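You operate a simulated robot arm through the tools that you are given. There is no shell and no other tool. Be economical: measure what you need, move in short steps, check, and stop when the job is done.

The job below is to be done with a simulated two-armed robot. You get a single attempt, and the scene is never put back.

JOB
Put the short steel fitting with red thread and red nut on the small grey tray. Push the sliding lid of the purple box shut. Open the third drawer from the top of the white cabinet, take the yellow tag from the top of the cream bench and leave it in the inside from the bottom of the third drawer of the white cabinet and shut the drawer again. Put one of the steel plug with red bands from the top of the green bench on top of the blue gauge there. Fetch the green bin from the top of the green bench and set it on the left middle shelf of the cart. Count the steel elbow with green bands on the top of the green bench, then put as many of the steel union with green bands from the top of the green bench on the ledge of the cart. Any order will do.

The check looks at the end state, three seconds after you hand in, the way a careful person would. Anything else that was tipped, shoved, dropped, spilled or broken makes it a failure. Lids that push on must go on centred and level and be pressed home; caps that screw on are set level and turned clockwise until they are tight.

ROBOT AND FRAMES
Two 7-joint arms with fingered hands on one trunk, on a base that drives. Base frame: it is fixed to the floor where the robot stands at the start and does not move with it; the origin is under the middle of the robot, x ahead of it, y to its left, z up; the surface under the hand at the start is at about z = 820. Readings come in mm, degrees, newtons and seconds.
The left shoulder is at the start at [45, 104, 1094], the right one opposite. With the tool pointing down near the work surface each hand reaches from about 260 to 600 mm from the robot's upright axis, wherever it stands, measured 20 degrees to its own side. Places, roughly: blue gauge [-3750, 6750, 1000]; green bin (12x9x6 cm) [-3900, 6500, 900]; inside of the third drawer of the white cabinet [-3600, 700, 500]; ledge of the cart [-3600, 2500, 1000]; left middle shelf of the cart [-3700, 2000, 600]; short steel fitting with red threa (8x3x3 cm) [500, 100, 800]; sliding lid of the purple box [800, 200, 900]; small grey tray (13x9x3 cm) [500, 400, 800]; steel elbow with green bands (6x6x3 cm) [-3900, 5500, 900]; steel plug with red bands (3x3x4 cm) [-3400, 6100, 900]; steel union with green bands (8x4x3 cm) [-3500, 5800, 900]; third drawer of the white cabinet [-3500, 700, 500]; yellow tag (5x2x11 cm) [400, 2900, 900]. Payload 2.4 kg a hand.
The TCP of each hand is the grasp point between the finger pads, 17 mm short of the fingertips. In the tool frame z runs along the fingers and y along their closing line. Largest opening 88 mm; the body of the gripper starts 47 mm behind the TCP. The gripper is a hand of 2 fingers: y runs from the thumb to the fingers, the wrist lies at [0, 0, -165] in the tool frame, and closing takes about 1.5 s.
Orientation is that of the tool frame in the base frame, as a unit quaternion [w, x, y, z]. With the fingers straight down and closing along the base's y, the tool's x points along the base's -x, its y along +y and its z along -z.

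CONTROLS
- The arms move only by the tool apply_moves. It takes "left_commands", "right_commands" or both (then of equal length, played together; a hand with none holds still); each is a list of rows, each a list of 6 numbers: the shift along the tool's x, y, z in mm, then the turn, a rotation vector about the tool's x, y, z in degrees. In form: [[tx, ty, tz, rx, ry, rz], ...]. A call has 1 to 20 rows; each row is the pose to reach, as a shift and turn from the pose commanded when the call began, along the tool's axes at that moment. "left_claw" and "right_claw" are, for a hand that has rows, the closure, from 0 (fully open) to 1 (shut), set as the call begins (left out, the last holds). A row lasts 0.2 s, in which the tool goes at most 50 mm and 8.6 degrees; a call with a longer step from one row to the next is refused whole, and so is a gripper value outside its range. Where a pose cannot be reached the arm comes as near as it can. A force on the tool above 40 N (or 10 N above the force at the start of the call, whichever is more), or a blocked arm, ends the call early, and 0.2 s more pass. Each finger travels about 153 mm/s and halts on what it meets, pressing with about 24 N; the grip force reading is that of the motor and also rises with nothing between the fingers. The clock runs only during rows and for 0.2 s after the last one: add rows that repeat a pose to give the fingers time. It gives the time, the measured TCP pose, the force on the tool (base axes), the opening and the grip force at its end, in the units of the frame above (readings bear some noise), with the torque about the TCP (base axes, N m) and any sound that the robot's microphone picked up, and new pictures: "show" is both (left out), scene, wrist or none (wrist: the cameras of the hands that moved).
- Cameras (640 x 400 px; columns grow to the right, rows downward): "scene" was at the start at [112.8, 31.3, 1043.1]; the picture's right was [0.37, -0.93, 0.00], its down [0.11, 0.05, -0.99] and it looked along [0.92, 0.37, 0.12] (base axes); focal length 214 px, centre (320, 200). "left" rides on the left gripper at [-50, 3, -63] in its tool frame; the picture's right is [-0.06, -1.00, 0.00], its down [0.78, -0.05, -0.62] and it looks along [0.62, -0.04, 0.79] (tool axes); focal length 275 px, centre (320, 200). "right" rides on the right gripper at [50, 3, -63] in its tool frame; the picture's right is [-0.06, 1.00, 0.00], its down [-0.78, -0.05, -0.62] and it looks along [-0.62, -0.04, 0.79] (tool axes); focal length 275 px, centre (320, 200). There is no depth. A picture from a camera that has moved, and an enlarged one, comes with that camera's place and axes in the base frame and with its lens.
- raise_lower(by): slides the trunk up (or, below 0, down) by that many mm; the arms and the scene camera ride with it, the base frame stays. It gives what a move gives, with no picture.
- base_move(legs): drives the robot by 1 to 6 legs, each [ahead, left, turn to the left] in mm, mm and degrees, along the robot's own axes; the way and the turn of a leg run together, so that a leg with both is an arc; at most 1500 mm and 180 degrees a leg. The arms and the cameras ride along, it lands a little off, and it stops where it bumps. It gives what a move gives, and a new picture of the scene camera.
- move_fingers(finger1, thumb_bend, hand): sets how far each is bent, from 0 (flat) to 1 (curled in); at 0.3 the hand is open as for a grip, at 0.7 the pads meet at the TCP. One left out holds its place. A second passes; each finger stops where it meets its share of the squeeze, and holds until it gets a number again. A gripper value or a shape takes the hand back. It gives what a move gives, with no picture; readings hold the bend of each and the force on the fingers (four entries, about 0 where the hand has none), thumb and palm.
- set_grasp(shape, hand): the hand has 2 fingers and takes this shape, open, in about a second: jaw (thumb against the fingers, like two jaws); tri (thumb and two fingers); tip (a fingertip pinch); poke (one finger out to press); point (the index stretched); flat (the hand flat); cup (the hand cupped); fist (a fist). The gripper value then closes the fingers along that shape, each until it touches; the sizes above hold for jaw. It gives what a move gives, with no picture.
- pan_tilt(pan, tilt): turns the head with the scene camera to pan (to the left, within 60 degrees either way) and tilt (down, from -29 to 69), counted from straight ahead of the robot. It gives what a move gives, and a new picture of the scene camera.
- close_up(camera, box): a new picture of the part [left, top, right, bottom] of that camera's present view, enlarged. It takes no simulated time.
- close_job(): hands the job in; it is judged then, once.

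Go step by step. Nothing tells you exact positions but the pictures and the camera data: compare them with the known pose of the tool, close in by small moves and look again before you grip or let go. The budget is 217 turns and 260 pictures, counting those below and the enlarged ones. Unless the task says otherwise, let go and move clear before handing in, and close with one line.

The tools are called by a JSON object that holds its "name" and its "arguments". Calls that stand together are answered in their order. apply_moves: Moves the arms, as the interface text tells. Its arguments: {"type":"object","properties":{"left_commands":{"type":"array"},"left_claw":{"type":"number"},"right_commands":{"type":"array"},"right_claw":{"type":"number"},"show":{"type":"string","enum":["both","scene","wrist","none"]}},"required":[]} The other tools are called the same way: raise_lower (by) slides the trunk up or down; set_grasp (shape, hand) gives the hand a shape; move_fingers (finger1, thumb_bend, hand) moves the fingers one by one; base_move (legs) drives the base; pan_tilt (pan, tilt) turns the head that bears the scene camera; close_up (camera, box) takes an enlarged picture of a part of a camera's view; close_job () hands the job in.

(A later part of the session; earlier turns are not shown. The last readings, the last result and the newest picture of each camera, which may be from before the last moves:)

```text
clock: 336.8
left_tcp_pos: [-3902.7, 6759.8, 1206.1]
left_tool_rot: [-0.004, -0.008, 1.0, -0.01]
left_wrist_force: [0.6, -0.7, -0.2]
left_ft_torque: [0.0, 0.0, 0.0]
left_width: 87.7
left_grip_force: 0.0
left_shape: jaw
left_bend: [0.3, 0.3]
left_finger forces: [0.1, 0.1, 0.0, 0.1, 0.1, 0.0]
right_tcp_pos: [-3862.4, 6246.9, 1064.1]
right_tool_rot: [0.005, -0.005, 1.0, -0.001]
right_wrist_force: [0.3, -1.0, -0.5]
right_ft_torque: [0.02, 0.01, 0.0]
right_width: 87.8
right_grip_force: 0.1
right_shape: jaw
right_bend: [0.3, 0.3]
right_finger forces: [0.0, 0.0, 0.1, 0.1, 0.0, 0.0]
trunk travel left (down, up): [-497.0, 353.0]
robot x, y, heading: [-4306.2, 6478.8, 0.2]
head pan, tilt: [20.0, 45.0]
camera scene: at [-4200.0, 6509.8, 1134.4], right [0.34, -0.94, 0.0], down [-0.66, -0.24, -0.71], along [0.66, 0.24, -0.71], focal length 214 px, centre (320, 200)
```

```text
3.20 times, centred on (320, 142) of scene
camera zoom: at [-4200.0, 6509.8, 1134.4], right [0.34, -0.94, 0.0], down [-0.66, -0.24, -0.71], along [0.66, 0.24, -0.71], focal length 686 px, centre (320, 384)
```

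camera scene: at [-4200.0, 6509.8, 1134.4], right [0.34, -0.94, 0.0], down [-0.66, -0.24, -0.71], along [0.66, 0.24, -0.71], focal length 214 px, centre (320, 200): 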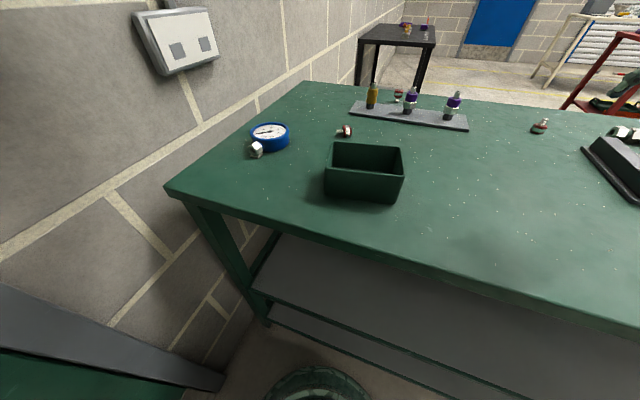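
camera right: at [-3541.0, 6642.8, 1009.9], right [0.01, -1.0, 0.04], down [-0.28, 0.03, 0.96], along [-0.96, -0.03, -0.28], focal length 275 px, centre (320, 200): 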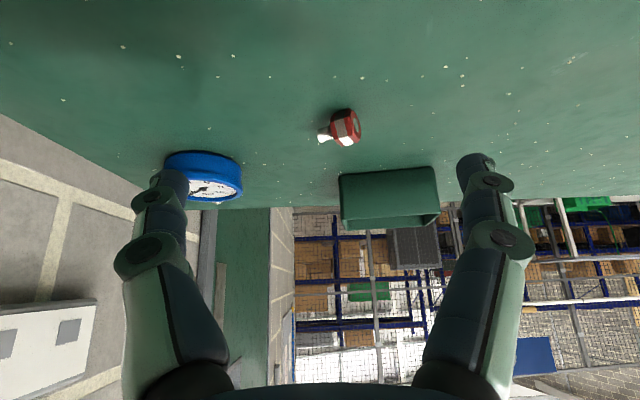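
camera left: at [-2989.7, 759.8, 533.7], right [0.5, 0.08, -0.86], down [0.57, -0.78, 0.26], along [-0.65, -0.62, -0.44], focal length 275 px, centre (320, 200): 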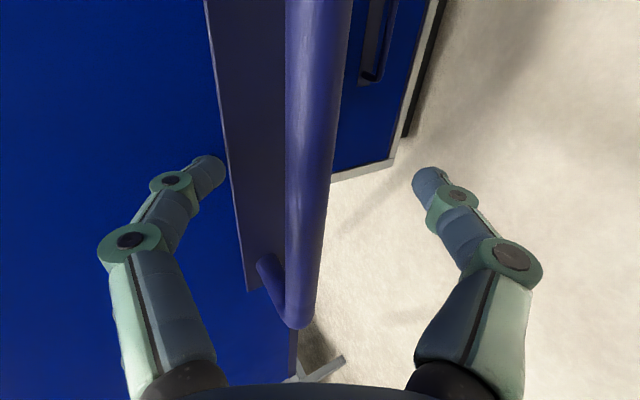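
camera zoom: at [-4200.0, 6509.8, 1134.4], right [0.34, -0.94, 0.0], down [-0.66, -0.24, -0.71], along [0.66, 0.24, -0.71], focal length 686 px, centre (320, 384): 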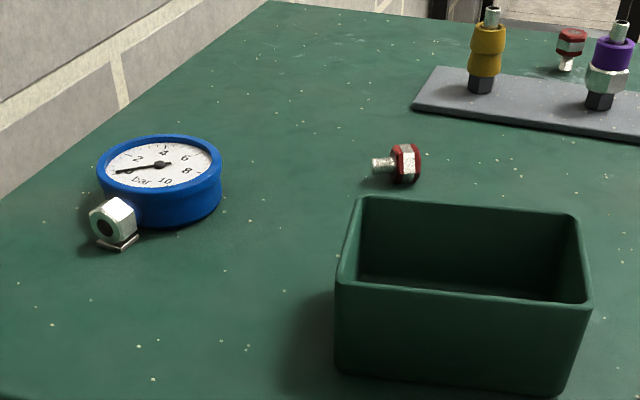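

The plug's axis lies along y, so the left hand should close along x. I'll bring it over the plug and lift the right hand before lowering the trunk.

{"name": "apply_moves", "arguments": {"left_commands": [[-15, -13, 5, 0, 0, 8.2], [-31, -27, 10, 0, 0, 16.4], [-46, -40, 15, 0, 0, 24.6], [-61, -53, 20, 0, 0, 32.8], [-76, -66, 25, 0, 0, 41], [-92, -80, 31, 0, 0, 49.2], [-107, -93, 36, 0, 0, 57.4], [-122, -106, 41, 0, 0, 65.6], [-137, -119, 46, 0, 0, 73.8], [-153, -133, 51, 0, 0, 82], [-165, -146, 56, 0, 0, 90], [-165, -146, 56, 0, 0, 90]], "right_commands": [[0, 0, -15, 0, 0, 0], [0, 0, -30, 0, 0, 0], [0, 0, -45, 0, 0, 0], [0, 0, -60, 0, 0, 0], [0, 0, -75, 0, 0, 0], [0, 0, -90, 0, 0, 0], [0, 0, -105, 0, 0, 0], [0, 0, -120, 0, 0, 0], [0, 0, -135, 0, 0, 0], [0, 0, -150, 0, 0, 0], [0, 0, -150, 0, 0, 0], [0, 0, -150, 0, 0, 0]], "show": "none"}}

{"name": "raise_lower", "arguments": {"by": -140}}

{"name": "apply_moves", "arguments": {"left_commands": [[0, 0, 0, 0, 0, 0]], "show": "both"}}

```text
clock: 339.4
left_tcp_pos: [-3758.6, 6613.3, 1151.9]
left_tool_rot: [0.004, 0.701, 0.713, -0.008]
left_wrist_force: [-0.5, -0.4, 0.0]
left_ft_torque: [-0.02, -0.02, -0.01]
left_width: 88.0
left_grip_force: 0.1
left_shape: jaw
left_bend: [0.3, 0.3]
left_finger forces: [0.1, 0.0, 0.0, 0.0, 0.0, 0.1]
left hand out of reach, approached as far as the arm can: row 2, 10, 11, 12
right_tcp_pos: [-3865.6, 6245.7, 1214.1]
right_tool_rot: [0.006, -0.004, 1.0, 0.001]
right_wrist_force: [-0.1, 0.4, 0.8]
right_ft_torque: [0.02, -0.01, -0.03]
right_width: 88.1
right_grip_force: 0.1
right_shape: jaw
right_bend: [0.3, 0.3]
right_finger forces: [0.1, 0.0, 0.0, 0.1, 0.1, 0.0]
trunk travel left (down, up): [-497.0, 353.0]
robot x, y, heading: [-4306.5, 6479.9, -0.1]
head pan, tilt: [20.0, 45.0]
```

```text
clock: 341.0
left_tcp_pos: [-3754.4, 6614.6, 988.9]
left_tool_rot: [-0.01, 0.701, 0.713, -0.022]
left_wrist_force: [0.8, -0.3, 0.7]
left_ft_torque: [0.0, 0.02, 0.0]
left_width: 88.0
left_grip_force: 0.1
left_shape: jaw
left_bend: [0.3, 0.3]
left_finger forces: [0.0, 0.0, 0.1, 0.1, 0.0, 0.1]
right_tcp_pos: [-3864.0, 6246.1, 1073.2]
right_tool_rot: [0.005, -0.005, 1.0, -0.001]
right_wrist_force: [-0.3, 0.0, -0.5]
right_ft_torque: [0.0, 0.02, -0.01]
right_width: 88.1
right_grip_force: 0.1
right_shape: jaw
right_bend: [0.3, 0.3]
right_finger forces: [0.0, 0.1, 0.1, 0.1, 0.0, 0.0]
trunk travel left (down, up): [-357.0, 493.0]
robot x, y, heading: [-4306.5, 6487.5, -0.1]
head pan, tilt: [20.0, 45.0]
```

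```text
clock: 341.4
left_tcp_pos: [-3753.8, 6615.3, 989.3]
left_tool_rot: [-0.011, 0.701, 0.713, -0.022]
left_wrist_force: [-0.5, 0.2, -0.3]
left_ft_torque: [-0.02, 0.0, 0.03]
left_width: 88.0
left_grip_force: 0.1
left_shape: jaw
left_bend: [0.3, 0.3]
left_finger forces: [0.0, 0.0, 0.1, 0.1, 0.0, 0.1]
right_tcp_pos: [-3863.6, 6245.9, 1074.7]
right_tool_rot: [0.005, -0.004, 1.0, 0.0]
right_wrist_force: [0.0, 0.3, 0.4]
right_ft_torque: [0.02, -0.03, 0.03]
right_width: 87.9
right_grip_force: 0.1
right_shape: jaw
right_bend: [0.3, 0.3]
right_finger forces: [0.0, 0.1, 0.1, 0.0, 0.0, 0.1]
trunk travel left (down, up): [-357.0, 493.0]
robot x, y, heading: [-4307.0, 6482.1, -0.1]
head pan, tilt: [20.0, 45.0]
camera scene: at [-4197.3, 6509.3, 993.7], right [0.34, -0.94, 0.0], down [-0.66, -0.24, -0.71], along [0.66, 0.24, -0.71], focal length 214 px, centre (320, 200)
camera left: at [-3746.2, 6566.1, 1053.5], right [-1.0, -0.08, 0.05], down [-0.03, 0.79, 0.61], along [-0.08, 0.6, -0.79], focal length 275 px, centre (320, 200)
```

scene: 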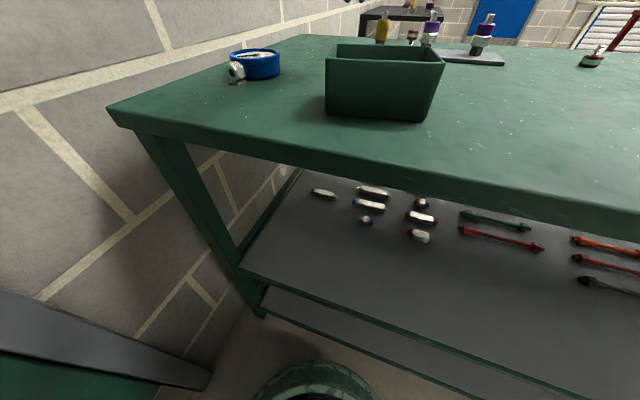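
left: 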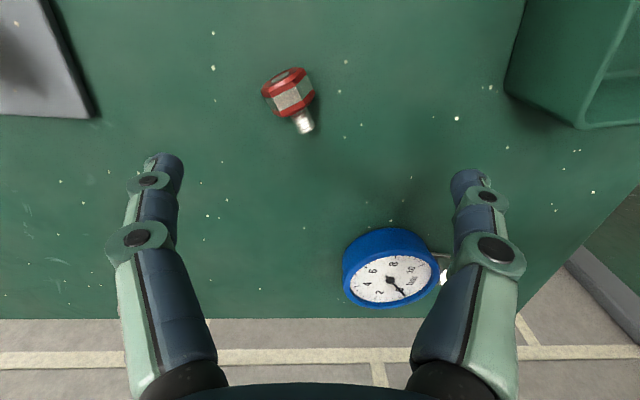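

The view from above is clear: head at [-3739, 6615], axis about 20° off y. I'll nudge the base 20 mm closer, turn the hand to match and descend partway.

{"name": "base_move", "arguments": {"legs": [[20, 0, 0]]}}

{"name": "apply_moves", "arguments": {"left_commands": [[0, -2, 20, 0, 0, -6.5], [0, -4, 40, 0, 0, -13], [1, -4, 60, 0, 0, -19], [1, -4, 60, 0, 0, -19]], "show": "wrist"}}

```text
clock: 342.2
left_tcp_pos: [-3732.0, 6614.9, 989.3]
left_tool_rot: [-0.011, 0.701, 0.713, -0.022]
left_wrist_force: [-0.1, 0.2, -0.7]
left_ft_torque: [0.0, 0.0, -0.02]
left_width: 88.1
left_grip_force: 0.1
left_shape: jaw
left_bend: [0.3, 0.3]
left_finger forces: [0.0, 0.1, 0.0, 0.0, 0.0, 0.0]
right_tcp_pos: [-3843.6, 6245.9, 1072.8]
right_tool_rot: [0.005, -0.004, 1.0, 0.0]
right_wrist_force: [0.0, 0.2, -1.0]
right_ft_torque: [-0.01, 0.02, 0.0]
right_width: 87.7
right_grip_force: 0.0
right_shape: jaw
right_bend: [0.3, 0.3]
right_finger forces: [0.1, 0.0, 0.0, 0.0, 0.0, 0.0]
trunk travel left (down, up): [-357.0, 493.0]
robot x, y, heading: [-4287.4, 6483.9, 0.3]
head pan, tilt: [20.0, 45.0]
camera scene: at [-4176.6, 6509.3, 993.6], right [0.34, -0.94, 0.0], down [-0.66, -0.24, -0.71], along [0.66, 0.24, -0.71], focal length 214 px, centre (320, 200)
```

scene: 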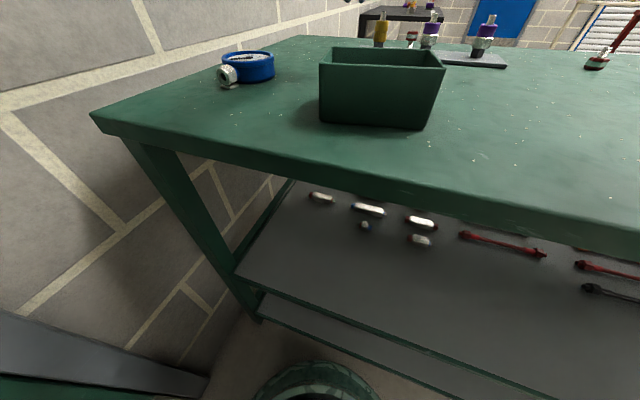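

```text
clock: 343.2
left_tcp_pos: [-3732.4, 6615.0, 929.7]
left_tool_rot: [-0.016, 0.573, 0.819, -0.022]
left_wrist_force: [0.1, 1.0, -0.2]
left_ft_torque: [0.01, -0.01, -0.02]
left_width: 88.1
left_grip_force: 0.0
left_shape: jaw
left_bend: [0.3, 0.3]
left_finger forces: [0.0, 0.0, 0.0, 0.0, 0.0, 0.0]
left hand out of reach, approached as far as the arm can: row 1, 2, 3, 4
right_tcp_pos: [-3843.4, 6247.0, 1074.2]
right_tool_rot: [0.006, -0.004, 1.0, -0.001]
right_wrist_force: [1.0, -0.7, 0.7]
right_ft_torque: [0.0, -0.01, 0.03]
right_width: 87.6
right_grip_force: 0.0
right_shape: jaw
right_bend: [0.3, 0.3]
right_finger forces: [0.0, 0.0, 0.0, 0.0, 0.1, 0.1]
trunk travel left (down, up): [-357.0, 493.0]
robot x, y, heading: [-4284.9, 6482.9, -0.1]
head pan, tilt: [20.0, 45.0]
camera left: at [-3710.3, 6570.0, 992.6], right [-0.92, -0.4, 0.05], down [-0.28, 0.73, 0.62], along [-0.29, 0.55, -0.78], focal length 275 px, centre (320, 200)
```

left: 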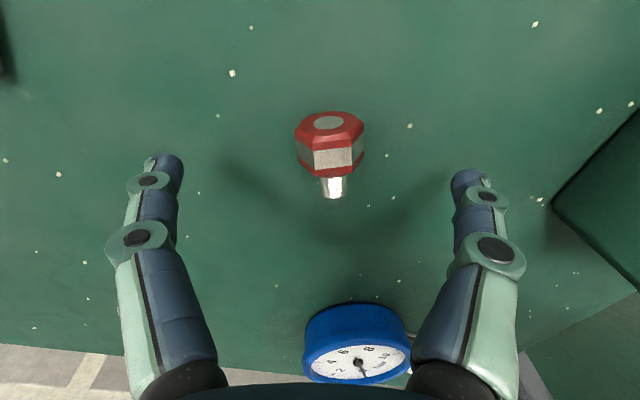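

{"name": "apply_moves", "arguments": {"left_commands": [[0, -4, 15, 0, 0, 0], [0, -7, 33, 0, 0, 0], [0, -7, 33, 0, 0, 0]], "show": "wrist"}}

```text
clock: 344.0
left_tcp_pos: [-3736.9, 6610.1, 897.9]
left_tool_rot: [-0.014, 0.575, 0.818, -0.021]
left_wrist_force: [-1.4, 0.2, 4.3]
left_ft_torque: [0.08, -0.17, 0.03]
left_width: 88.1
left_grip_force: 0.0
left_shape: jaw
left_bend: [0.29, 0.3]
left_finger forces: [3.8, 0.0, 0.0, 0.1, 0.0, 0.1]
left hand out of reach, approached as far as the arm can: row 2, 3
right_tcp_pos: [-3843.8, 6245.9, 1073.3]
right_tool_rot: [0.006, -0.004, 1.0, 0.0]
right_wrist_force: [-0.2, 0.0, -0.8]
right_ft_torque: [0.0, 0.02, 0.0]
right_width: 87.8
right_grip_force: 0.0
right_shape: jaw
right_bend: [0.3, 0.3]
right_finger forces: [0.0, 0.0, 0.0, 0.0, 0.1, 0.1]
trunk travel left (down, up): [-357.0, 493.0]
robot x, y, heading: [-4283.5, 6484.9, -0.0]
head pan, tilt: [20.0, 45.0]
camera left: at [-3714.0, 6565.8, 960.2], right [-0.92, -0.4, 0.05], down [-0.28, 0.73, 0.62], along [-0.28, 0.55, -0.78], focal length 275 px, centre (320, 200)
```

left: 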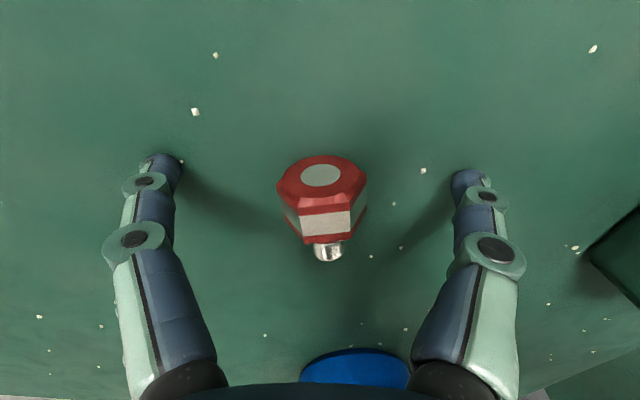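

{"name": "apply_moves", "arguments": {"left_commands": [[4, 0, -4, 0, 0, 0], [4, 0, -4, 0, 0, 0]], "show": "none"}}

{"name": "apply_moves", "arguments": {"left_commands": [[0, 0, 0, 0, 0, 0], [0, 0, 0, 0, 0, 0], [0, 0, 0, 0, 0, 0], [0, 0, 0, 0, 0, 0], [0, 0, 0, 0, 0, 0], [0, 0, 0, 0, 0, 0]], "left_claw": 1, "show": "wrist"}}

```text
clock: 344.6
left_tcp_pos: [-3735.7, 6614.7, 900.8]
left_tool_rot: [-0.016, 0.575, 0.818, -0.02]
left_wrist_force: [0.0, 0.0, -0.2]
left_ft_torque: [-0.03, 0.01, 0.0]
left_width: 88.2
left_grip_force: 0.0
left_shape: jaw
left_bend: [0.3, 0.3]
left_finger forces: [0.0, 0.1, 0.0, 0.0, 0.0, 0.0]
right_tcp_pos: [-3843.9, 6247.2, 1074.6]
right_tool_rot: [0.006, -0.005, 1.0, 0.0]
right_wrist_force: [0.2, 0.0, -0.2]
right_ft_torque: [0.01, -0.01, -0.02]
right_width: 87.7
right_grip_force: 0.0
right_shape: jaw
right_bend: [0.3, 0.3]
right_finger forces: [0.1, 0.0, 0.1, 0.0, 0.0, 0.0]
trunk travel left (down, up): [-357.0, 493.0]
robot x, y, heading: [-4285.6, 6482.0, 0.3]
head pan, tilt: [20.0, 45.0]
```

```text
clock: 346.0
left_tcp_pos: [-3736.0, 6614.9, 899.7]
left_tool_rot: [-0.014, 0.574, 0.818, -0.021]
left_wrist_force: [-0.6, 1.3, -1.0]
left_ft_torque: [0.01, -0.01, -0.01]
left_width: 16.4
left_grip_force: 23.6
left_shape: jaw
left_bend: [0.73, 0.73]
left_finger forces: [19.5, 0.0, 0.0, 0.0, 18.9, 0.1]
right_tcp_pos: [-3843.4, 6246.5, 1072.9]
right_tool_rot: [0.006, -0.005, 1.0, 0.0]
right_wrist_force: [0.1, 1.0, -0.4]
right_ft_torque: [0.01, 0.01, 0.01]
right_width: 87.8
right_grip_force: 0.0
right_shape: jaw
right_bend: [0.3, 0.3]
right_finger forces: [0.0, 0.0, 0.1, 0.0, 0.1, 0.0]
trunk travel left (down, up): [-357.0, 493.0]
robot x, y, heading: [-4283.4, 6485.5, -0.1]
head pan, tilt: [20.0, 45.0]
camera left: at [-3713.0, 6569.7, 963.2], right [-0.92, -0.4, 0.05], down [-0.28, 0.73, 0.62], along [-0.28, 0.55, -0.78], focal length 275 px, centre (320, 200)
```

left: 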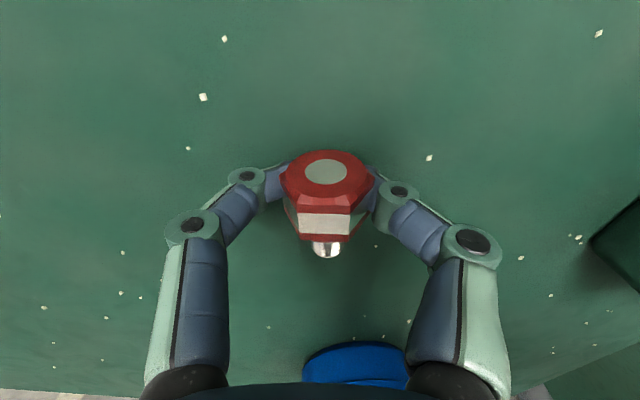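

Gripped. I'll lift it a little and carry it the short way to the gauge, slowly.

{"name": "apply_moves", "arguments": {"left_commands": [[0, 0, -10, 0, 0, 0], [0, 0, -25, 0, 0, 0], [0, 0, -45, 0, 0, 0], [0, 0, -60, 0, 0, 0], [20, -3, -60, 0, 0, 0], [40, -7, -60, 0, 0, 0], [60, -10, -60, 0, 0, 0], [80, -14, -60, 0, 0, 0], [100, -17, -60, 0, 0, 0], [120, -20, -60, 0, 0, 0], [140, -24, -60, 0, 0, 0], [163, -28, -60, 0, 0, 0], [163, -28, -60, 0, 0, 0]], "show": "both"}}

```text
clock: 348.8
left_tcp_pos: [-3747.2, 6773.1, 962.7]
left_tool_rot: [-0.014, 0.574, 0.818, -0.021]
left_wrist_force: [-0.6, 0.2, -0.2]
left_ft_torque: [-0.01, 0.0, 0.03]
left_width: 16.4
left_grip_force: 24.1
left_shape: jaw
left_bend: [0.73, 0.73]
left_finger forces: [19.3, 0.0, 0.0, 0.1, 18.7, 0.0]
left hand out of reach, approached as far as the arm can: row 3, 5, 6, 7, 8, 9, 10, 11, 12, 13
right_tcp_pos: [-3843.9, 6247.5, 1073.7]
right_tool_rot: [0.005, -0.004, 1.0, 0.001]
right_wrist_force: [-0.4, 0.1, 0.0]
right_ft_torque: [-0.01, -0.02, -0.02]
right_width: 87.8
right_grip_force: 0.0
right_shape: jaw
right_bend: [0.3, 0.3]
right_finger forces: [0.0, 0.0, 0.0, 0.0, 0.1, 0.0]
trunk travel left (down, up): [-357.0, 493.0]
robot x, y, heading: [-4286.4, 6483.9, 0.3]
head pan, tilt: [20.0, 45.0]
camera scene: at [-4176.9, 6509.5, 993.6], right [0.34, -0.94, 0.0], down [-0.66, -0.24, -0.71], along [0.66, 0.24, -0.71], focal length 214 px, centre (320, 200)
camera left: at [-3723.7, 6728.9, 1026.3], right [-0.92, -0.4, 0.05], down [-0.28, 0.73, 0.62], along [-0.28, 0.55, -0.78], focal length 275 px, centre (320, 200)
```

scene: 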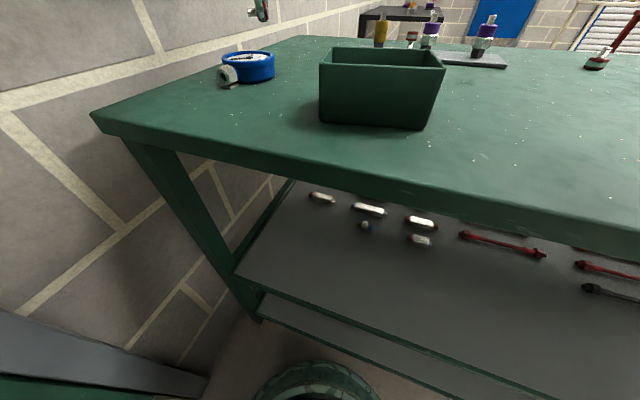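
left: 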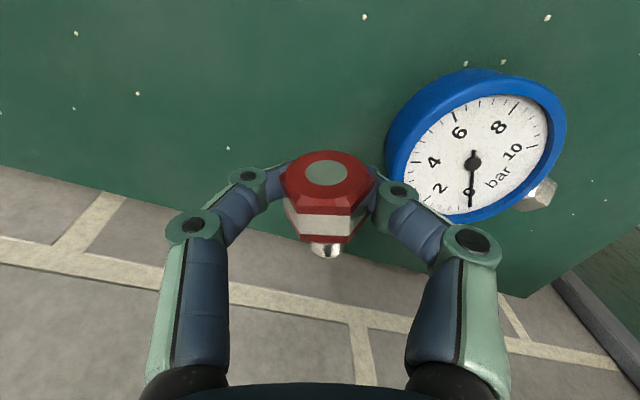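

The arm won't fold in that direction, so I'll use the base to bring the plug over the dial, whose centre is near [-3830, 6762].

{"name": "base_move", "arguments": {"legs": [[-80, -18, 0]]}}

{"name": "apply_moves", "arguments": {"left_commands": [[0, 0, 0, 0, 0, 0]], "show": "wrist"}}

```text
clock: 349.9
left_tcp_pos: [-3828.5, 6754.3, 964.1]
left_tool_rot: [-0.014, 0.574, 0.819, -0.021]
left_wrist_force: [0.4, 0.0, -0.5]
left_ft_torque: [0.02, 0.0, 0.01]
left_width: 16.2
left_grip_force: 24.0
left_shape: jaw
left_bend: [0.73, 0.73]
left_finger forces: [19.3, 0.0, 0.0, 0.0, 18.8, 0.1]
right_tcp_pos: [-3926.1, 6229.0, 1073.1]
right_tool_rot: [0.005, -0.004, 1.0, 0.0]
right_wrist_force: [-0.3, -0.2, -0.2]
right_ft_torque: [0.01, 0.03, -0.01]
right_width: 88.0
right_grip_force: 0.2
right_shape: jaw
right_bend: [0.3, 0.3]
right_finger forces: [0.0, 0.0, 0.0, 0.0, 0.0, 0.0]
trunk travel left (down, up): [-357.0, 493.0]
robot x, y, heading: [-4367.5, 6462.3, 0.1]
head pan, tilt: [20.0, 45.0]
camera scene: at [-4258.8, 6491.2, 993.7], right [0.34, -0.94, 0.0], down [-0.66, -0.24, -0.71], along [0.66, 0.24, -0.71], focal length 214 px, centre (320, 200)
```

scene: 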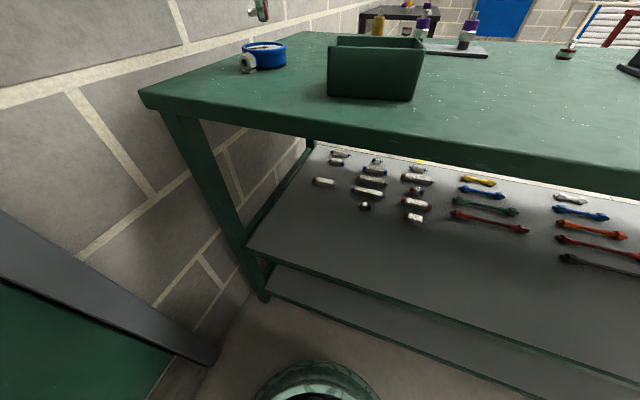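

```text
clock: 350.3
left_tcp_pos: [-3828.4, 6755.0, 963.7]
left_tool_rot: [-0.015, 0.575, 0.818, -0.022]
left_wrist_force: [-1.0, 0.2, -1.5]
left_ft_torque: [0.01, 0.01, -0.03]
left_width: 15.9
left_grip_force: 24.1
left_shape: jaw
left_bend: [0.73, 0.73]
left_finger forces: [19.3, 0.1, 0.0, 0.1, 18.9, 0.1]
right_tcp_pos: [-3925.1, 6228.7, 1072.6]
right_tool_rot: [0.005, -0.004, 1.0, 0.0]
right_wrist_force: [0.2, -0.2, 0.2]
right_ft_torque: [-0.02, -0.01, 0.0]
right_width: 87.9
right_grip_force: 0.1
right_shape: jaw
right_bend: [0.3, 0.3]
right_finger forces: [0.0, 0.0, 0.0, 0.0, 0.0, 0.0]
trunk travel left (down, up): [-357.0, 493.0]
robot x, y, heading: [-4369.5, 6466.8, 0.1]
head pan, tilt: [20.0, 45.0]
camera left: at [-3805.0, 6710.1, 1026.1], right [-0.92, -0.4, 0.05], down [-0.28, 0.73, 0.62], along [-0.28, 0.55, -0.78], focal length 275 px, centre (320, 200)
```

left: 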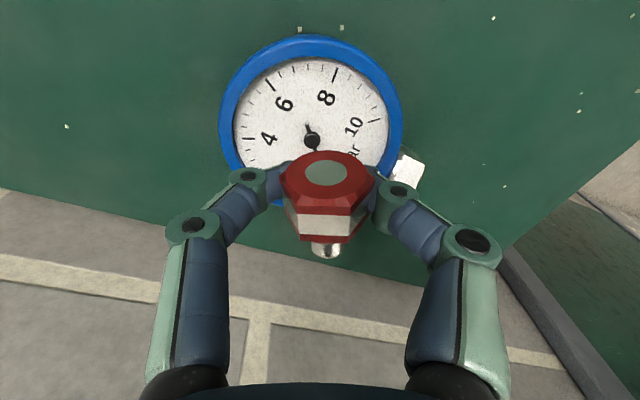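

The plug is right above the dial. I'll lower it gently until it touches.

{"name": "apply_moves", "arguments": {"left_commands": [[0, 0, 10, 0, 0, 0], [0, 0, 20, 0, 0, 0], [0, 0, 27, 0, 0, 0], [0, 0, 30, 0, 0, 0], [0, 0, 33, 0, 0, 0], [0, 0, 36, 0, 0, 0]], "show": "wrist"}}

```text
clock: 351.7
left_tcp_pos: [-3830.0, 6754.3, 928.3]
left_tool_rot: [-0.014, 0.574, 0.818, -0.02]
left_wrist_force: [1.5, 0.8, 8.0]
left_ft_torque: [0.08, -0.08, 0.01]
left_width: 16.7
left_grip_force: 24.5
left_shape: jaw
left_bend: [0.73, 0.73]
left_finger forces: [27.9, 0.0, 0.1, 0.0, 19.0, 0.1]
right_tcp_pos: [-3925.7, 6227.5, 1073.1]
right_tool_rot: [0.005, -0.004, 1.0, 0.0]
right_wrist_force: [-0.4, -0.4, 0.5]
right_ft_torque: [0.0, 0.02, 0.0]
right_width: 88.0
right_grip_force: 0.1
right_shape: jaw
right_bend: [0.3, 0.3]
right_finger forces: [0.0, 0.0, 0.0, 0.1, 0.0, 0.0]
trunk travel left (down, up): [-357.0, 493.0]
robot x, y, heading: [-4367.2, 6467.5, 0.1]
head pan, tilt: [20.0, 45.0]
camera left: at [-3806.2, 6709.6, 991.5], right [-0.92, -0.4, 0.05], down [-0.28, 0.73, 0.62], along [-0.28, 0.55, -0.78], focal length 275 px, centre (320, 200)
```

left: 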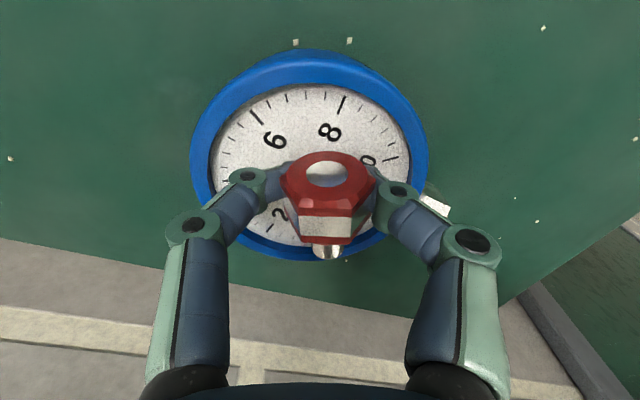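

{"name": "apply_moves", "arguments": {"left_commands": [[0, 0, -5, 0, 0, 0], [-7, 0, -6, 0, 0, 0], [-14, 0, -6, 0, 0, 0], [-14, 0, -2, 0, 0, 0], [-14, 0, -1, 0, 0, 0], [-14, 0, -1, 0, 0, 0]], "show": "wrist"}}

```text
clock: 353.1
left_tcp_pos: [-3824.9, 6740.1, 930.4]
left_tool_rot: [-0.014, 0.574, 0.818, -0.019]
left_wrist_force: [0.6, 0.3, 4.9]
left_ft_torque: [-0.02, -0.07, -0.03]
left_width: 16.3
left_grip_force: 23.7
left_shape: jaw
left_bend: [0.73, 0.73]
left_finger forces: [25.4, 0.1, 0.0, 0.0, 19.1, 0.1]
right_tcp_pos: [-3924.7, 6227.7, 1073.1]
right_tool_rot: [0.005, -0.005, 1.0, 0.0]
right_wrist_force: [0.6, -0.1, -0.2]
right_ft_torque: [0.02, -0.03, 0.02]
right_width: 88.0
right_grip_force: 0.1
right_shape: jaw
right_bend: [0.3, 0.3]
right_finger forces: [0.0, 0.0, 0.1, 0.1, 0.0, 0.1]
trunk travel left (down, up): [-357.0, 493.0]
robot x, y, heading: [-4368.7, 6463.4, 0.1]
head pan, tilt: [20.0, 45.0]
camera left: at [-3802.0, 6696.2, 991.5], right [-0.92, -0.4, 0.05], down [-0.28, 0.73, 0.62], along [-0.28, 0.55, -0.78], focal length 275 px, centre (320, 200)
```

left: 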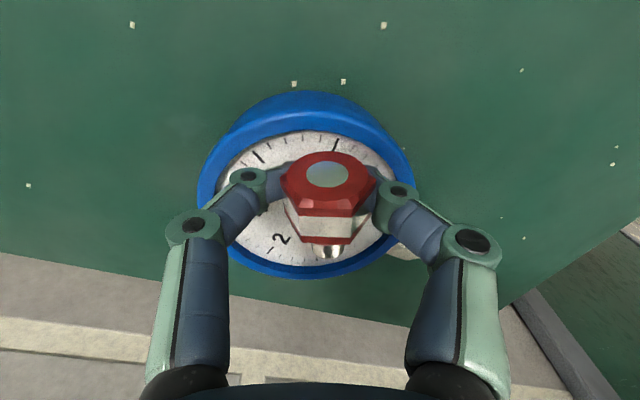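

Contact is light and the plug is centred on the dial. I'll open slightly.

{"name": "apply_moves", "arguments": {"left_commands": [[0, 0, 0, 0, 0, 0], [0, 0, 0, 0, 0, 0], [0, 0, 0, 0, 0, 0], [0, 0, 0, 0, 0, 0]], "left_claw": 0.55, "show": "wrist"}}

```text
clock: 354.1
left_tcp_pos: [-3824.7, 6740.7, 928.2]
left_tool_rot: [-0.014, 0.574, 0.819, -0.021]
left_wrist_force: [-2.0, -0.3, 5.9]
left_ft_torque: [0.01, -0.04, 0.03]
left_width: 34.5
left_grip_force: 0.1
left_shape: jaw
left_bend: [0.77, 0.7]
left_finger forces: [4.3, 0.0, 0.0, 0.0, 0.0, 0.0]
right_tcp_pos: [-3925.3, 6227.4, 1074.2]
right_tool_rot: [0.006, -0.005, 1.0, 0.0]
right_wrist_force: [0.8, 0.3, 0.2]
right_ft_torque: [-0.01, 0.02, -0.01]
right_width: 87.9
right_grip_force: 0.1
right_shape: jaw
right_bend: [0.3, 0.3]
right_finger forces: [0.1, 0.0, 0.0, 0.0, 0.1, 0.0]
trunk travel left (down, up): [-357.0, 493.0]
robot x, y, heading: [-4364.6, 6465.6, 0.1]
head pan, tilt: [20.0, 45.0]
camera left: at [-3802.4, 6696.2, 991.3], right [-0.92, -0.4, 0.05], down [-0.28, 0.73, 0.62], along [-0.28, 0.55, -0.78], focal length 275 px, centre (320, 200)
```

left: 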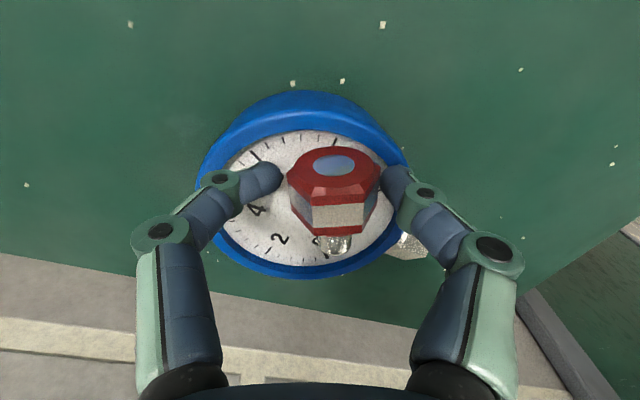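

{"name": "apply_moves", "arguments": {"left_commands": [[0, 0, -3, 0, 0, 0], [0, 0, -8, 0, 0, 0], [0, 0, -20, 0, 0, 0], [0, 0, -45, 0, 0, 0], [0, 0, -80, 0, 0, 0], [0, 0, -120, 0, 0, 0], [0, 0, -120, 0, 0, 0]], "left_claw": 0.35, "show": "wrist"}}

```text
clock: 355.7
left_tcp_pos: [-3830.7, 6741.9, 1047.5]
left_tool_rot: [-0.014, 0.575, 0.818, -0.021]
left_wrist_force: [0.5, 0.0, -0.4]
left_ft_torque: [0.0, 0.0, -0.03]
left_width: 56.9
left_grip_force: 0.1
left_shape: jaw
left_bend: [0.7, 0.68]
left_finger forces: [0.1, 0.0, 0.0, 0.0, 0.0, 0.0]
left hand out of reach, approached as far as the arm can: row 5, 6, 7
right_tcp_pos: [-3925.5, 6228.0, 1073.9]
right_tool_rot: [0.005, -0.004, 1.0, 0.0]
right_wrist_force: [0.5, -0.2, -0.6]
right_ft_torque: [-0.03, 0.0, -0.02]
right_width: 88.0
right_grip_force: 0.1
right_shape: jaw
right_bend: [0.3, 0.3]
right_finger forces: [0.0, 0.0, 0.0, 0.0, 0.0, 0.0]
trunk travel left (down, up): [-357.0, 493.0]
robot x, y, heading: [-4368.6, 6464.1, 0.1]
head pan, tilt: [20.0, 45.0]
camera left: at [-3808.7, 6696.8, 1110.4], right [-0.92, -0.4, 0.05], down [-0.28, 0.73, 0.62], along [-0.28, 0.55, -0.78], focal length 275 px, centre (320, 200)
```

left: 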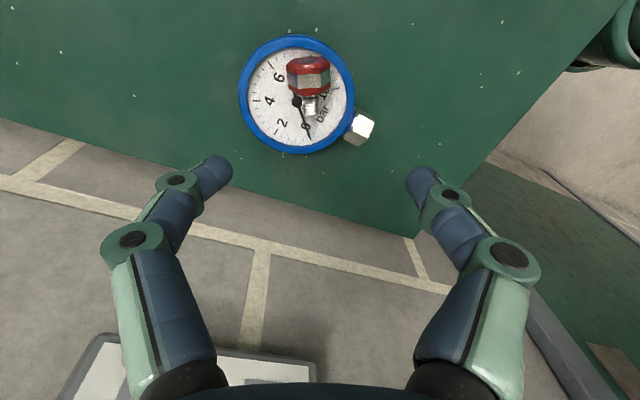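

The plug is resting on the dial. Next is the bin: its rim centre is about [-3901, 6541], yawed about 13°. I'll hold its -y end wall with the right hand pitched forward, so the same pose fits the cart shelf later.

{"name": "apply_moves", "arguments": {"right_commands": [[0, 42, 0, 0, 0, -2.2], [0, 85, 0, 0, 0, -4.3], [0, 128, 0, 0, 0, -6.5], [0, 170, 0, 0, 0, -8.7], [0, 213, 0, 0, 0, -11], [5, 256, 20, 0, 0, -13], [5, 256, 20, 0, 0, -13]], "show": "none"}}

{"name": "apply_moves", "arguments": {"right_commands": [[0, 0, 10, 0, -8, 0], [0, 0, 20, 0, -16, 0], [0, 0, 25, 0, -24, 0], [0, 0, 30, 0, -32, 0], [0, 0, 35, 0, -40, 0], [0, 0, 35, 0, -40, 0]]}}

```text
clock: 357.3
left_tcp_pos: [-3831.3, 6742.0, 1046.7]
left_tool_rot: [-0.014, 0.574, 0.819, -0.021]
left_wrist_force: [0.5, 0.6, 0.2]
left_ft_torque: [-0.02, -0.02, -0.02]
left_width: 56.8
left_grip_force: 0.1
left_shape: jaw
left_bend: [0.7, 0.68]
left_finger forces: [0.0, 0.0, 0.1, 0.0, 0.1, 0.1]
right_tcp_pos: [-3932.7, 6485.1, 1052.4]
right_tool_rot: [0.005, -0.117, 0.993, 0.0]
right_wrist_force: [-0.1, -0.3, -0.3]
right_ft_torque: [0.02, -0.01, 0.0]
right_width: 88.2
right_grip_force: 0.0
right_shape: jaw
right_bend: [0.3, 0.3]
right_finger forces: [0.0, 0.0, 0.0, 0.1, 0.1, 0.0]
trunk travel left (down, up): [-357.0, 493.0]
robot x, y, heading: [-4363.7, 6466.1, 0.5]
head pan, tilt: [20.0, 45.0]
```

```text
clock: 358.7
left_tcp_pos: [-3832.5, 6741.0, 1047.1]
left_tool_rot: [-0.015, 0.574, 0.819, -0.02]
left_wrist_force: [0.6, -0.2, 0.5]
left_ft_torque: [0.0, 0.01, 0.02]
left_width: 56.9
left_grip_force: 0.0
left_shape: jaw
left_bend: [0.7, 0.68]
left_finger forces: [0.0, 0.2, 0.1, 0.0, 0.0, 0.1]
right_tcp_pos: [-3932.6, 6483.5, 1018.1]
right_tool_rot: [0.346, -0.11, 0.931, 0.04]
right_wrist_force: [-0.5, -0.5, -0.4]
right_ft_torque: [0.01, 0.0, -0.03]
right_width: 87.9
right_grip_force: 0.1
right_shape: jaw
right_bend: [0.3, 0.3]
right_finger forces: [0.0, 0.0, 0.0, 0.0, 0.0, 0.0]
trunk travel left (down, up): [-357.0, 493.0]
robot x, y, heading: [-4364.6, 6468.2, 0.4]
head pan, tilt: [20.0, 45.0]
camera scene: at [-4258.4, 6491.2, 993.7], right [0.34, -0.94, 0.0], down [-0.66, -0.24, -0.71], along [0.66, 0.24, -0.71], focal length 214 px, centre (320, 200)
camera right: at [-4009.7, 6469.6, 1032.8], right [-0.19, 0.98, 0.04], down [0.2, 0.0, 0.98], along [0.96, 0.19, -0.19], focal length 275 px, centre (320, 200)
```

scene: 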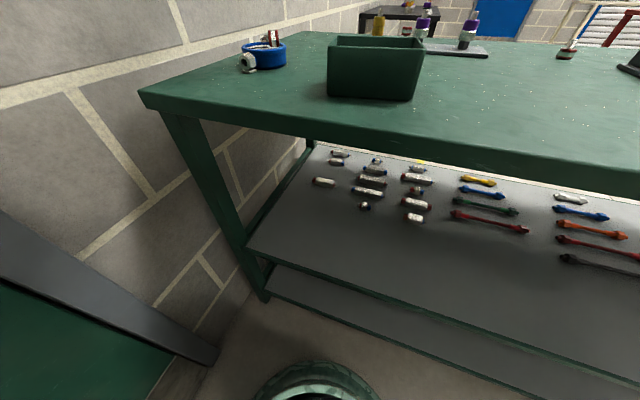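
right: 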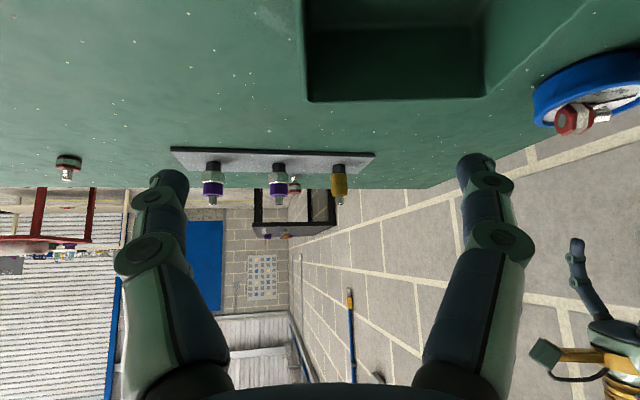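

{"name": "apply_moves", "arguments": {"right_commands": [[14, -4, 0, 0, 0, 0], [28, -8.4, 0, 0, 0, 0], [28, -8.4, 30, 0, 0, 0], [28, -8.4, 55, 0, 0, 0], [28, -8.4, 55, 0, 0, 0]]}}

```text
clock: 359.9
left_tcp_pos: [-3832.3, 6741.5, 1047.6]
left_tool_rot: [-0.015, 0.574, 0.818, -0.021]
left_wrist_force: [-0.3, 0.3, 0.4]
left_ft_torque: [0.03, -0.02, -0.02]
left_width: 56.9
left_grip_force: 0.1
left_shape: jaw
left_bend: [0.7, 0.68]
left_finger forces: [0.1, 0.1, 0.1, 0.0, 0.0, 0.0]
right_tcp_pos: [-3914.4, 6480.4, 958.2]
right_tool_rot: [0.344, -0.11, 0.932, 0.04]
right_wrist_force: [-0.3, 0.1, -0.1]
right_ft_torque: [-0.01, 0.01, -0.04]
right_width: 87.9
right_grip_force: 0.0
right_shape: jaw
right_bend: [0.3, 0.3]
right_finger forces: [0.0, 0.0, 0.0, 0.1, 0.0, 0.0]
trunk travel left (down, up): [-357.0, 493.0]
robot x, y, heading: [-4368.2, 6463.7, 0.0]
head pan, tilt: [20.0, 45.0]
camera scene: at [-4258.4, 6491.2, 993.7], right [0.34, -0.94, 0.0], down [-0.66, -0.24, -0.71], along [0.66, 0.24, -0.71], focal length 214 px, centre (320, 200)
camera right: at [-3992.0, 6465.3, 973.6], right [-0.19, 0.98, 0.04], down [0.2, 0.0, 0.98], along [0.96, 0.19, -0.19], focal length 275 px, centre (320, 200)
```

scene: 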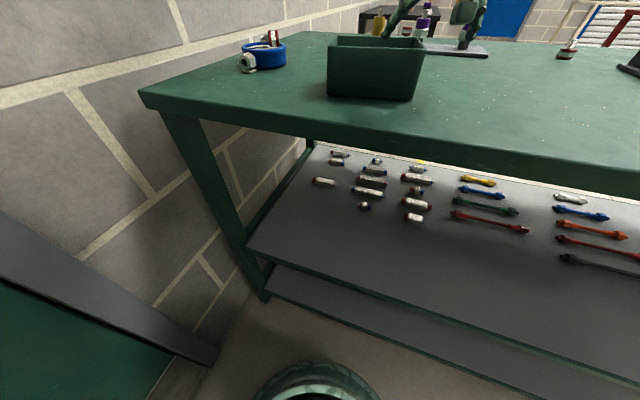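
right: 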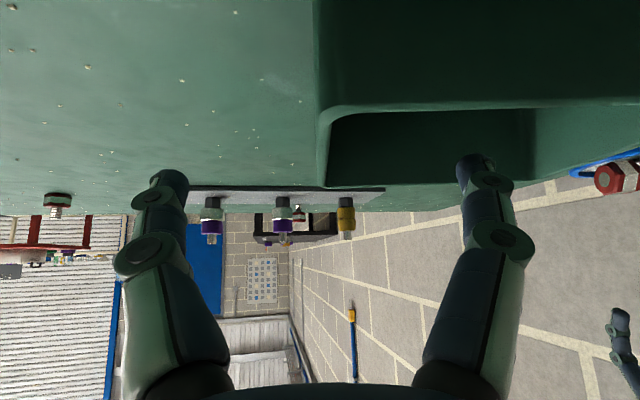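

The end wall is centred between the open fingers. I'll advance along the tool and close.

{"name": "apply_moves", "arguments": {"right_commands": [[0, 0, 16, 0, 0, 0], [0, 0, 32, 0, 0, 0], [0, 0, 46, 0, 0, 0], [0, 0, 46, 0, 0, 0]], "show": "wrist"}}

{"name": "apply_moves", "arguments": {"right_commands": [[0, 0, 0, 0, 0, 0], [0, 0, 0, 0, 0, 0], [0, 0, 0, 0, 0, 0], [0, 0, 0, 0, 0, 0], [0, 0, 0, 0, 0, 0], [0, 0, 0, 0, 0, 0]], "right_claw": 1, "show": "wrist"}}

```text
clock: 360.9
left_tcp_pos: [-3832.2, 6741.4, 1046.9]
left_tool_rot: [-0.015, 0.574, 0.819, -0.021]
left_wrist_force: [-0.2, -0.2, 0.3]
left_ft_torque: [0.0, 0.0, 0.04]
left_width: 56.9
left_grip_force: 0.1
left_shape: jaw
left_bend: [0.7, 0.68]
left_finger forces: [0.0, 0.1, 0.1, 0.1, 0.0, 0.1]
right_tcp_pos: [-3885.1, 6487.1, 923.9]
right_tool_rot: [0.345, -0.111, 0.931, 0.041]
right_wrist_force: [0.4, 0.2, -0.3]
right_ft_torque: [-0.02, 0.02, 0.0]
right_width: 87.7
right_grip_force: 0.1
right_shape: jaw
right_bend: [0.3, 0.3]
right_finger forces: [0.1, 0.1, 0.0, 0.1, 0.1, 0.0]
trunk travel left (down, up): [-357.0, 493.0]
robot x, y, heading: [-4369.2, 6462.1, -0.1]
head pan, tilt: [20.0, 45.0]
camera right: at [-3962.5, 6473.0, 938.4], right [-0.19, 0.98, 0.04], down [0.2, 0.0, 0.98], along [0.96, 0.19, -0.19], focal length 275 px, centre (320, 200)
```

right: 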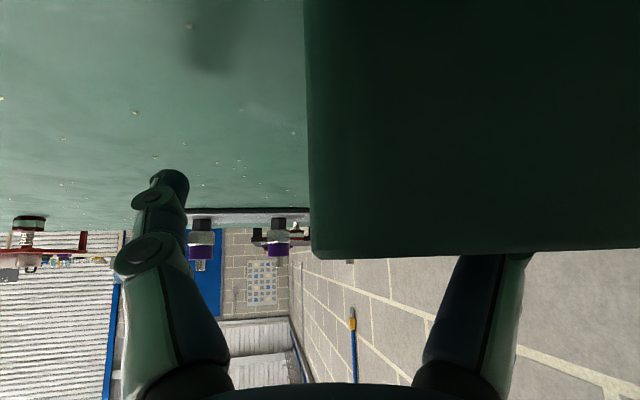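

```text
clock: 362.3
left_tcp_pos: [-3830.7, 6742.5, 1046.4]
left_tool_rot: [-0.015, 0.574, 0.818, -0.02]
left_wrist_force: [0.6, 0.0, -0.2]
left_ft_torque: [-0.03, 0.01, 0.02]
left_width: 57.0
left_grip_force: 0.0
left_shape: jaw
left_bend: [0.7, 0.68]
left_finger forces: [0.0, 0.0, 0.1, 0.0, 0.0, 0.0]
right_tcp_pos: [-3886.2, 6486.9, 924.3]
right_tool_rot: [0.344, -0.111, 0.932, 0.04]
right_wrist_force: [0.3, -0.8, 0.0]
right_ft_torque: [0.0, -0.01, 0.01]
right_width: 0.0
right_grip_force: 23.7
right_shape: jaw
right_bend: [0.68, 0.7]
right_finger forces: [21.4, 0.1, 0.0, 0.0, 21.8, 0.0]
trunk travel left (down, up): [-357.0, 493.0]
robot x, y, heading: [-4366.2, 6465.2, 0.1]
head pan, tilt: [20.0, 45.0]
camera right: at [-3962.6, 6472.9, 938.5], right [-0.19, 0.98, 0.04], down [0.2, 0.0, 0.98], along [0.96, 0.19, -0.19], focal length 275 px, centre (320, 200)
```

right: 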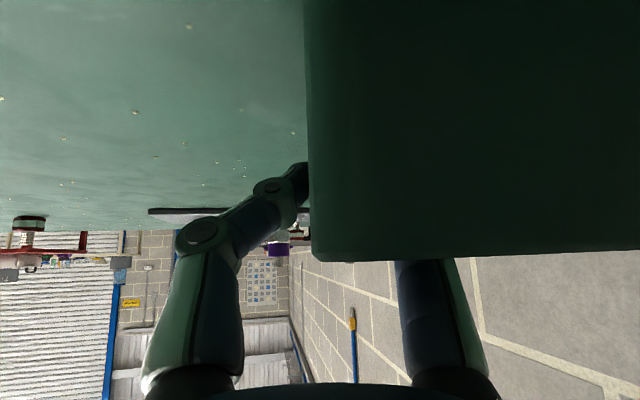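

The wall is gripped. I'll lift straight up and check.

{"name": "apply_moves", "arguments": {"right_commands": [[-6.5, 0, -7.6, 0, 0, 0], [-20, 0, -23, 0, 0, 0], [-39, 0, -45, 0, 0, 0], [-59, 0, -68, 0, 0, 0], [-78, 0, -91, 0, 0, 0], [-98, 0, -113, 0, 0, 0], [-98, 0, -113, 0, 0, 0]]}}

```text
clock: 363.9
left_tcp_pos: [-3831.9, 6742.0, 1047.6]
left_tool_rot: [-0.014, 0.574, 0.818, -0.021]
left_wrist_force: [-0.2, 0.3, 0.7]
left_ft_torque: [0.02, 0.01, 0.01]
left_width: 57.0
left_grip_force: 0.1
left_shape: jaw
left_bend: [0.7, 0.68]
left_finger forces: [0.0, 0.0, 0.0, 0.0, 0.1, 0.1]
right_tcp_pos: [-3886.6, 6487.0, 1071.9]
right_tool_rot: [0.344, -0.112, 0.931, 0.041]
right_wrist_force: [-0.6, 0.2, -1.6]
right_ft_torque: [-0.06, -0.01, 0.0]
right_width: 0.0
right_grip_force: 24.4
right_shape: jaw
right_bend: [0.64, 0.71]
right_finger forces: [24.3, 0.0, 0.0, 0.0, 23.7, 0.0]
trunk travel left (down, up): [-357.0, 493.0]
robot x, y, heading: [-4364.5, 6467.6, 0.1]
head pan, tilt: [20.0, 45.0]
camera scene: at [-4258.4, 6491.3, 993.6], right [0.34, -0.94, 0.0], down [-0.66, -0.24, -0.71], along [0.66, 0.24, -0.71], focal length 214 px, centre (320, 200)
camera right: at [-3963.7, 6472.4, 1087.2], right [-0.19, 0.98, 0.04], down [0.2, 0.0, 0.98], along [0.96, 0.19, -0.2], focal length 275 px, centre (320, 200)
```

scene: 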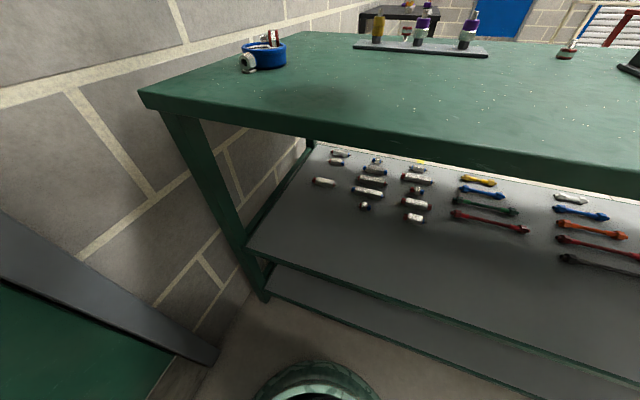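
right: 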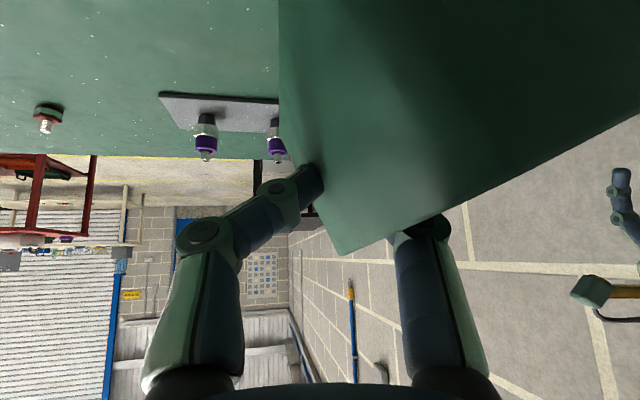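

The bin is up, sagging a bit but held firmly. I'll back off and drive round to the cart.

{"name": "base_move", "arguments": {"legs": [[-80, 0, 0], [0, 0, -90], [1500, 0, 0], [130, 0, 0], [0, 0, 90], [1480, 0, 0]]}}

{"name": "apply_moves", "arguments": {"right_commands": [[0, 0, 0, 0, 0, 0]], "show": "wrist"}}

```text
clock: 387.6
left_tcp_pos: [-2427.6, 5063.2, 1047.7]
left_tool_rot: [-0.015, 0.582, 0.813, -0.021]
left_wrist_force: [0.5, 0.1, -0.5]
left_ft_torque: [-0.01, -0.01, -0.02]
left_width: 56.9
left_grip_force: 0.3
left_shape: jaw
left_bend: [0.7, 0.68]
left_finger forces: [0.0, 0.1, 0.0, 0.1, 0.1, 0.0]
right_tcp_pos: [-2488.5, 4809.7, 1071.9]
right_tool_rot: [0.345, -0.101, 0.933, 0.036]
right_wrist_force: [0.0, 0.5, -1.7]
right_ft_torque: [-0.06, 0.0, 0.0]
right_width: 0.0
right_grip_force: 23.5
right_shape: jaw
right_bend: [0.64, 0.71]
right_finger forces: [24.4, 0.0, 0.1, 0.0, 23.8, 0.0]
trunk travel left (down, up): [-357.0, 493.0]
robot x, y, heading: [-2967.6, 4798.4, -1.3]
head pan, tilt: [20.0, 45.0]
camera scene: at [-2859.7, 4821.3, 993.6], right [0.32, -0.95, 0.0], down [-0.67, -0.23, -0.71], along [0.67, 0.23, -0.71], focal length 214 px, centre (320, 200)
```

scene: 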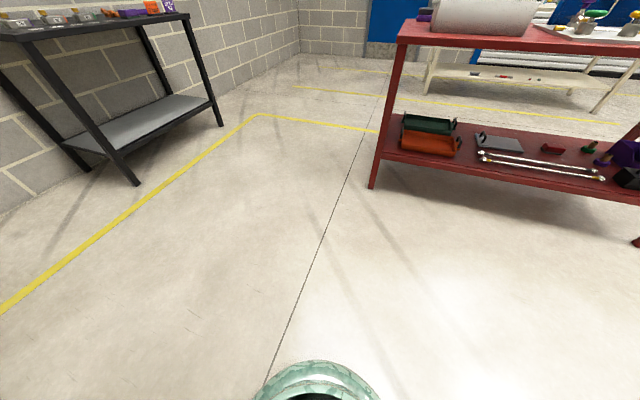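

```text
clock: 387.9
left_tcp_pos: [-2428.1, 5063.5, 1048.1]
left_tool_rot: [-0.015, 0.582, 0.813, -0.02]
left_wrist_force: [-0.4, -0.2, -0.3]
left_ft_torque: [0.02, 0.0, 0.02]
left_width: 56.7
left_grip_force: 0.0
left_shape: jaw
left_bend: [0.7, 0.68]
left_finger forces: [0.1, 0.0, 0.1, 0.0, 0.0, 0.1]
right_tcp_pos: [-2487.8, 4809.4, 1072.6]
right_tool_rot: [0.345, -0.101, 0.933, 0.036]
right_wrist_force: [0.4, -0.5, -1.1]
right_ft_torque: [-0.08, -0.04, 0.03]
right_width: 0.0
right_grip_force: 24.5
right_shape: jaw
right_bend: [0.64, 0.71]
right_finger forces: [24.3, 0.1, 0.0, 0.0, 23.9, 0.0]
trunk travel left (down, up): [-357.0, 493.0]
robot x, y, heading: [-2969.1, 4797.4, -0.8]
head pan, tilt: [20.0, 45.0]
camera right: at [-2565.5, 4796.6, 1086.7], right [-0.17, 0.99, 0.04], down [0.2, 0.0, 0.98], along [0.97, 0.17, -0.2], focal length 275 px, centre (320, 200)
```

right: 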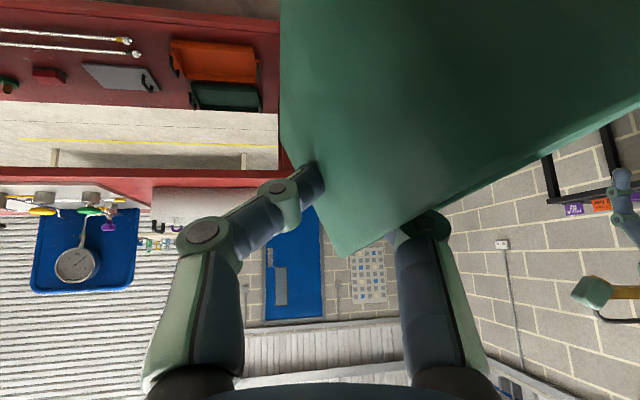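

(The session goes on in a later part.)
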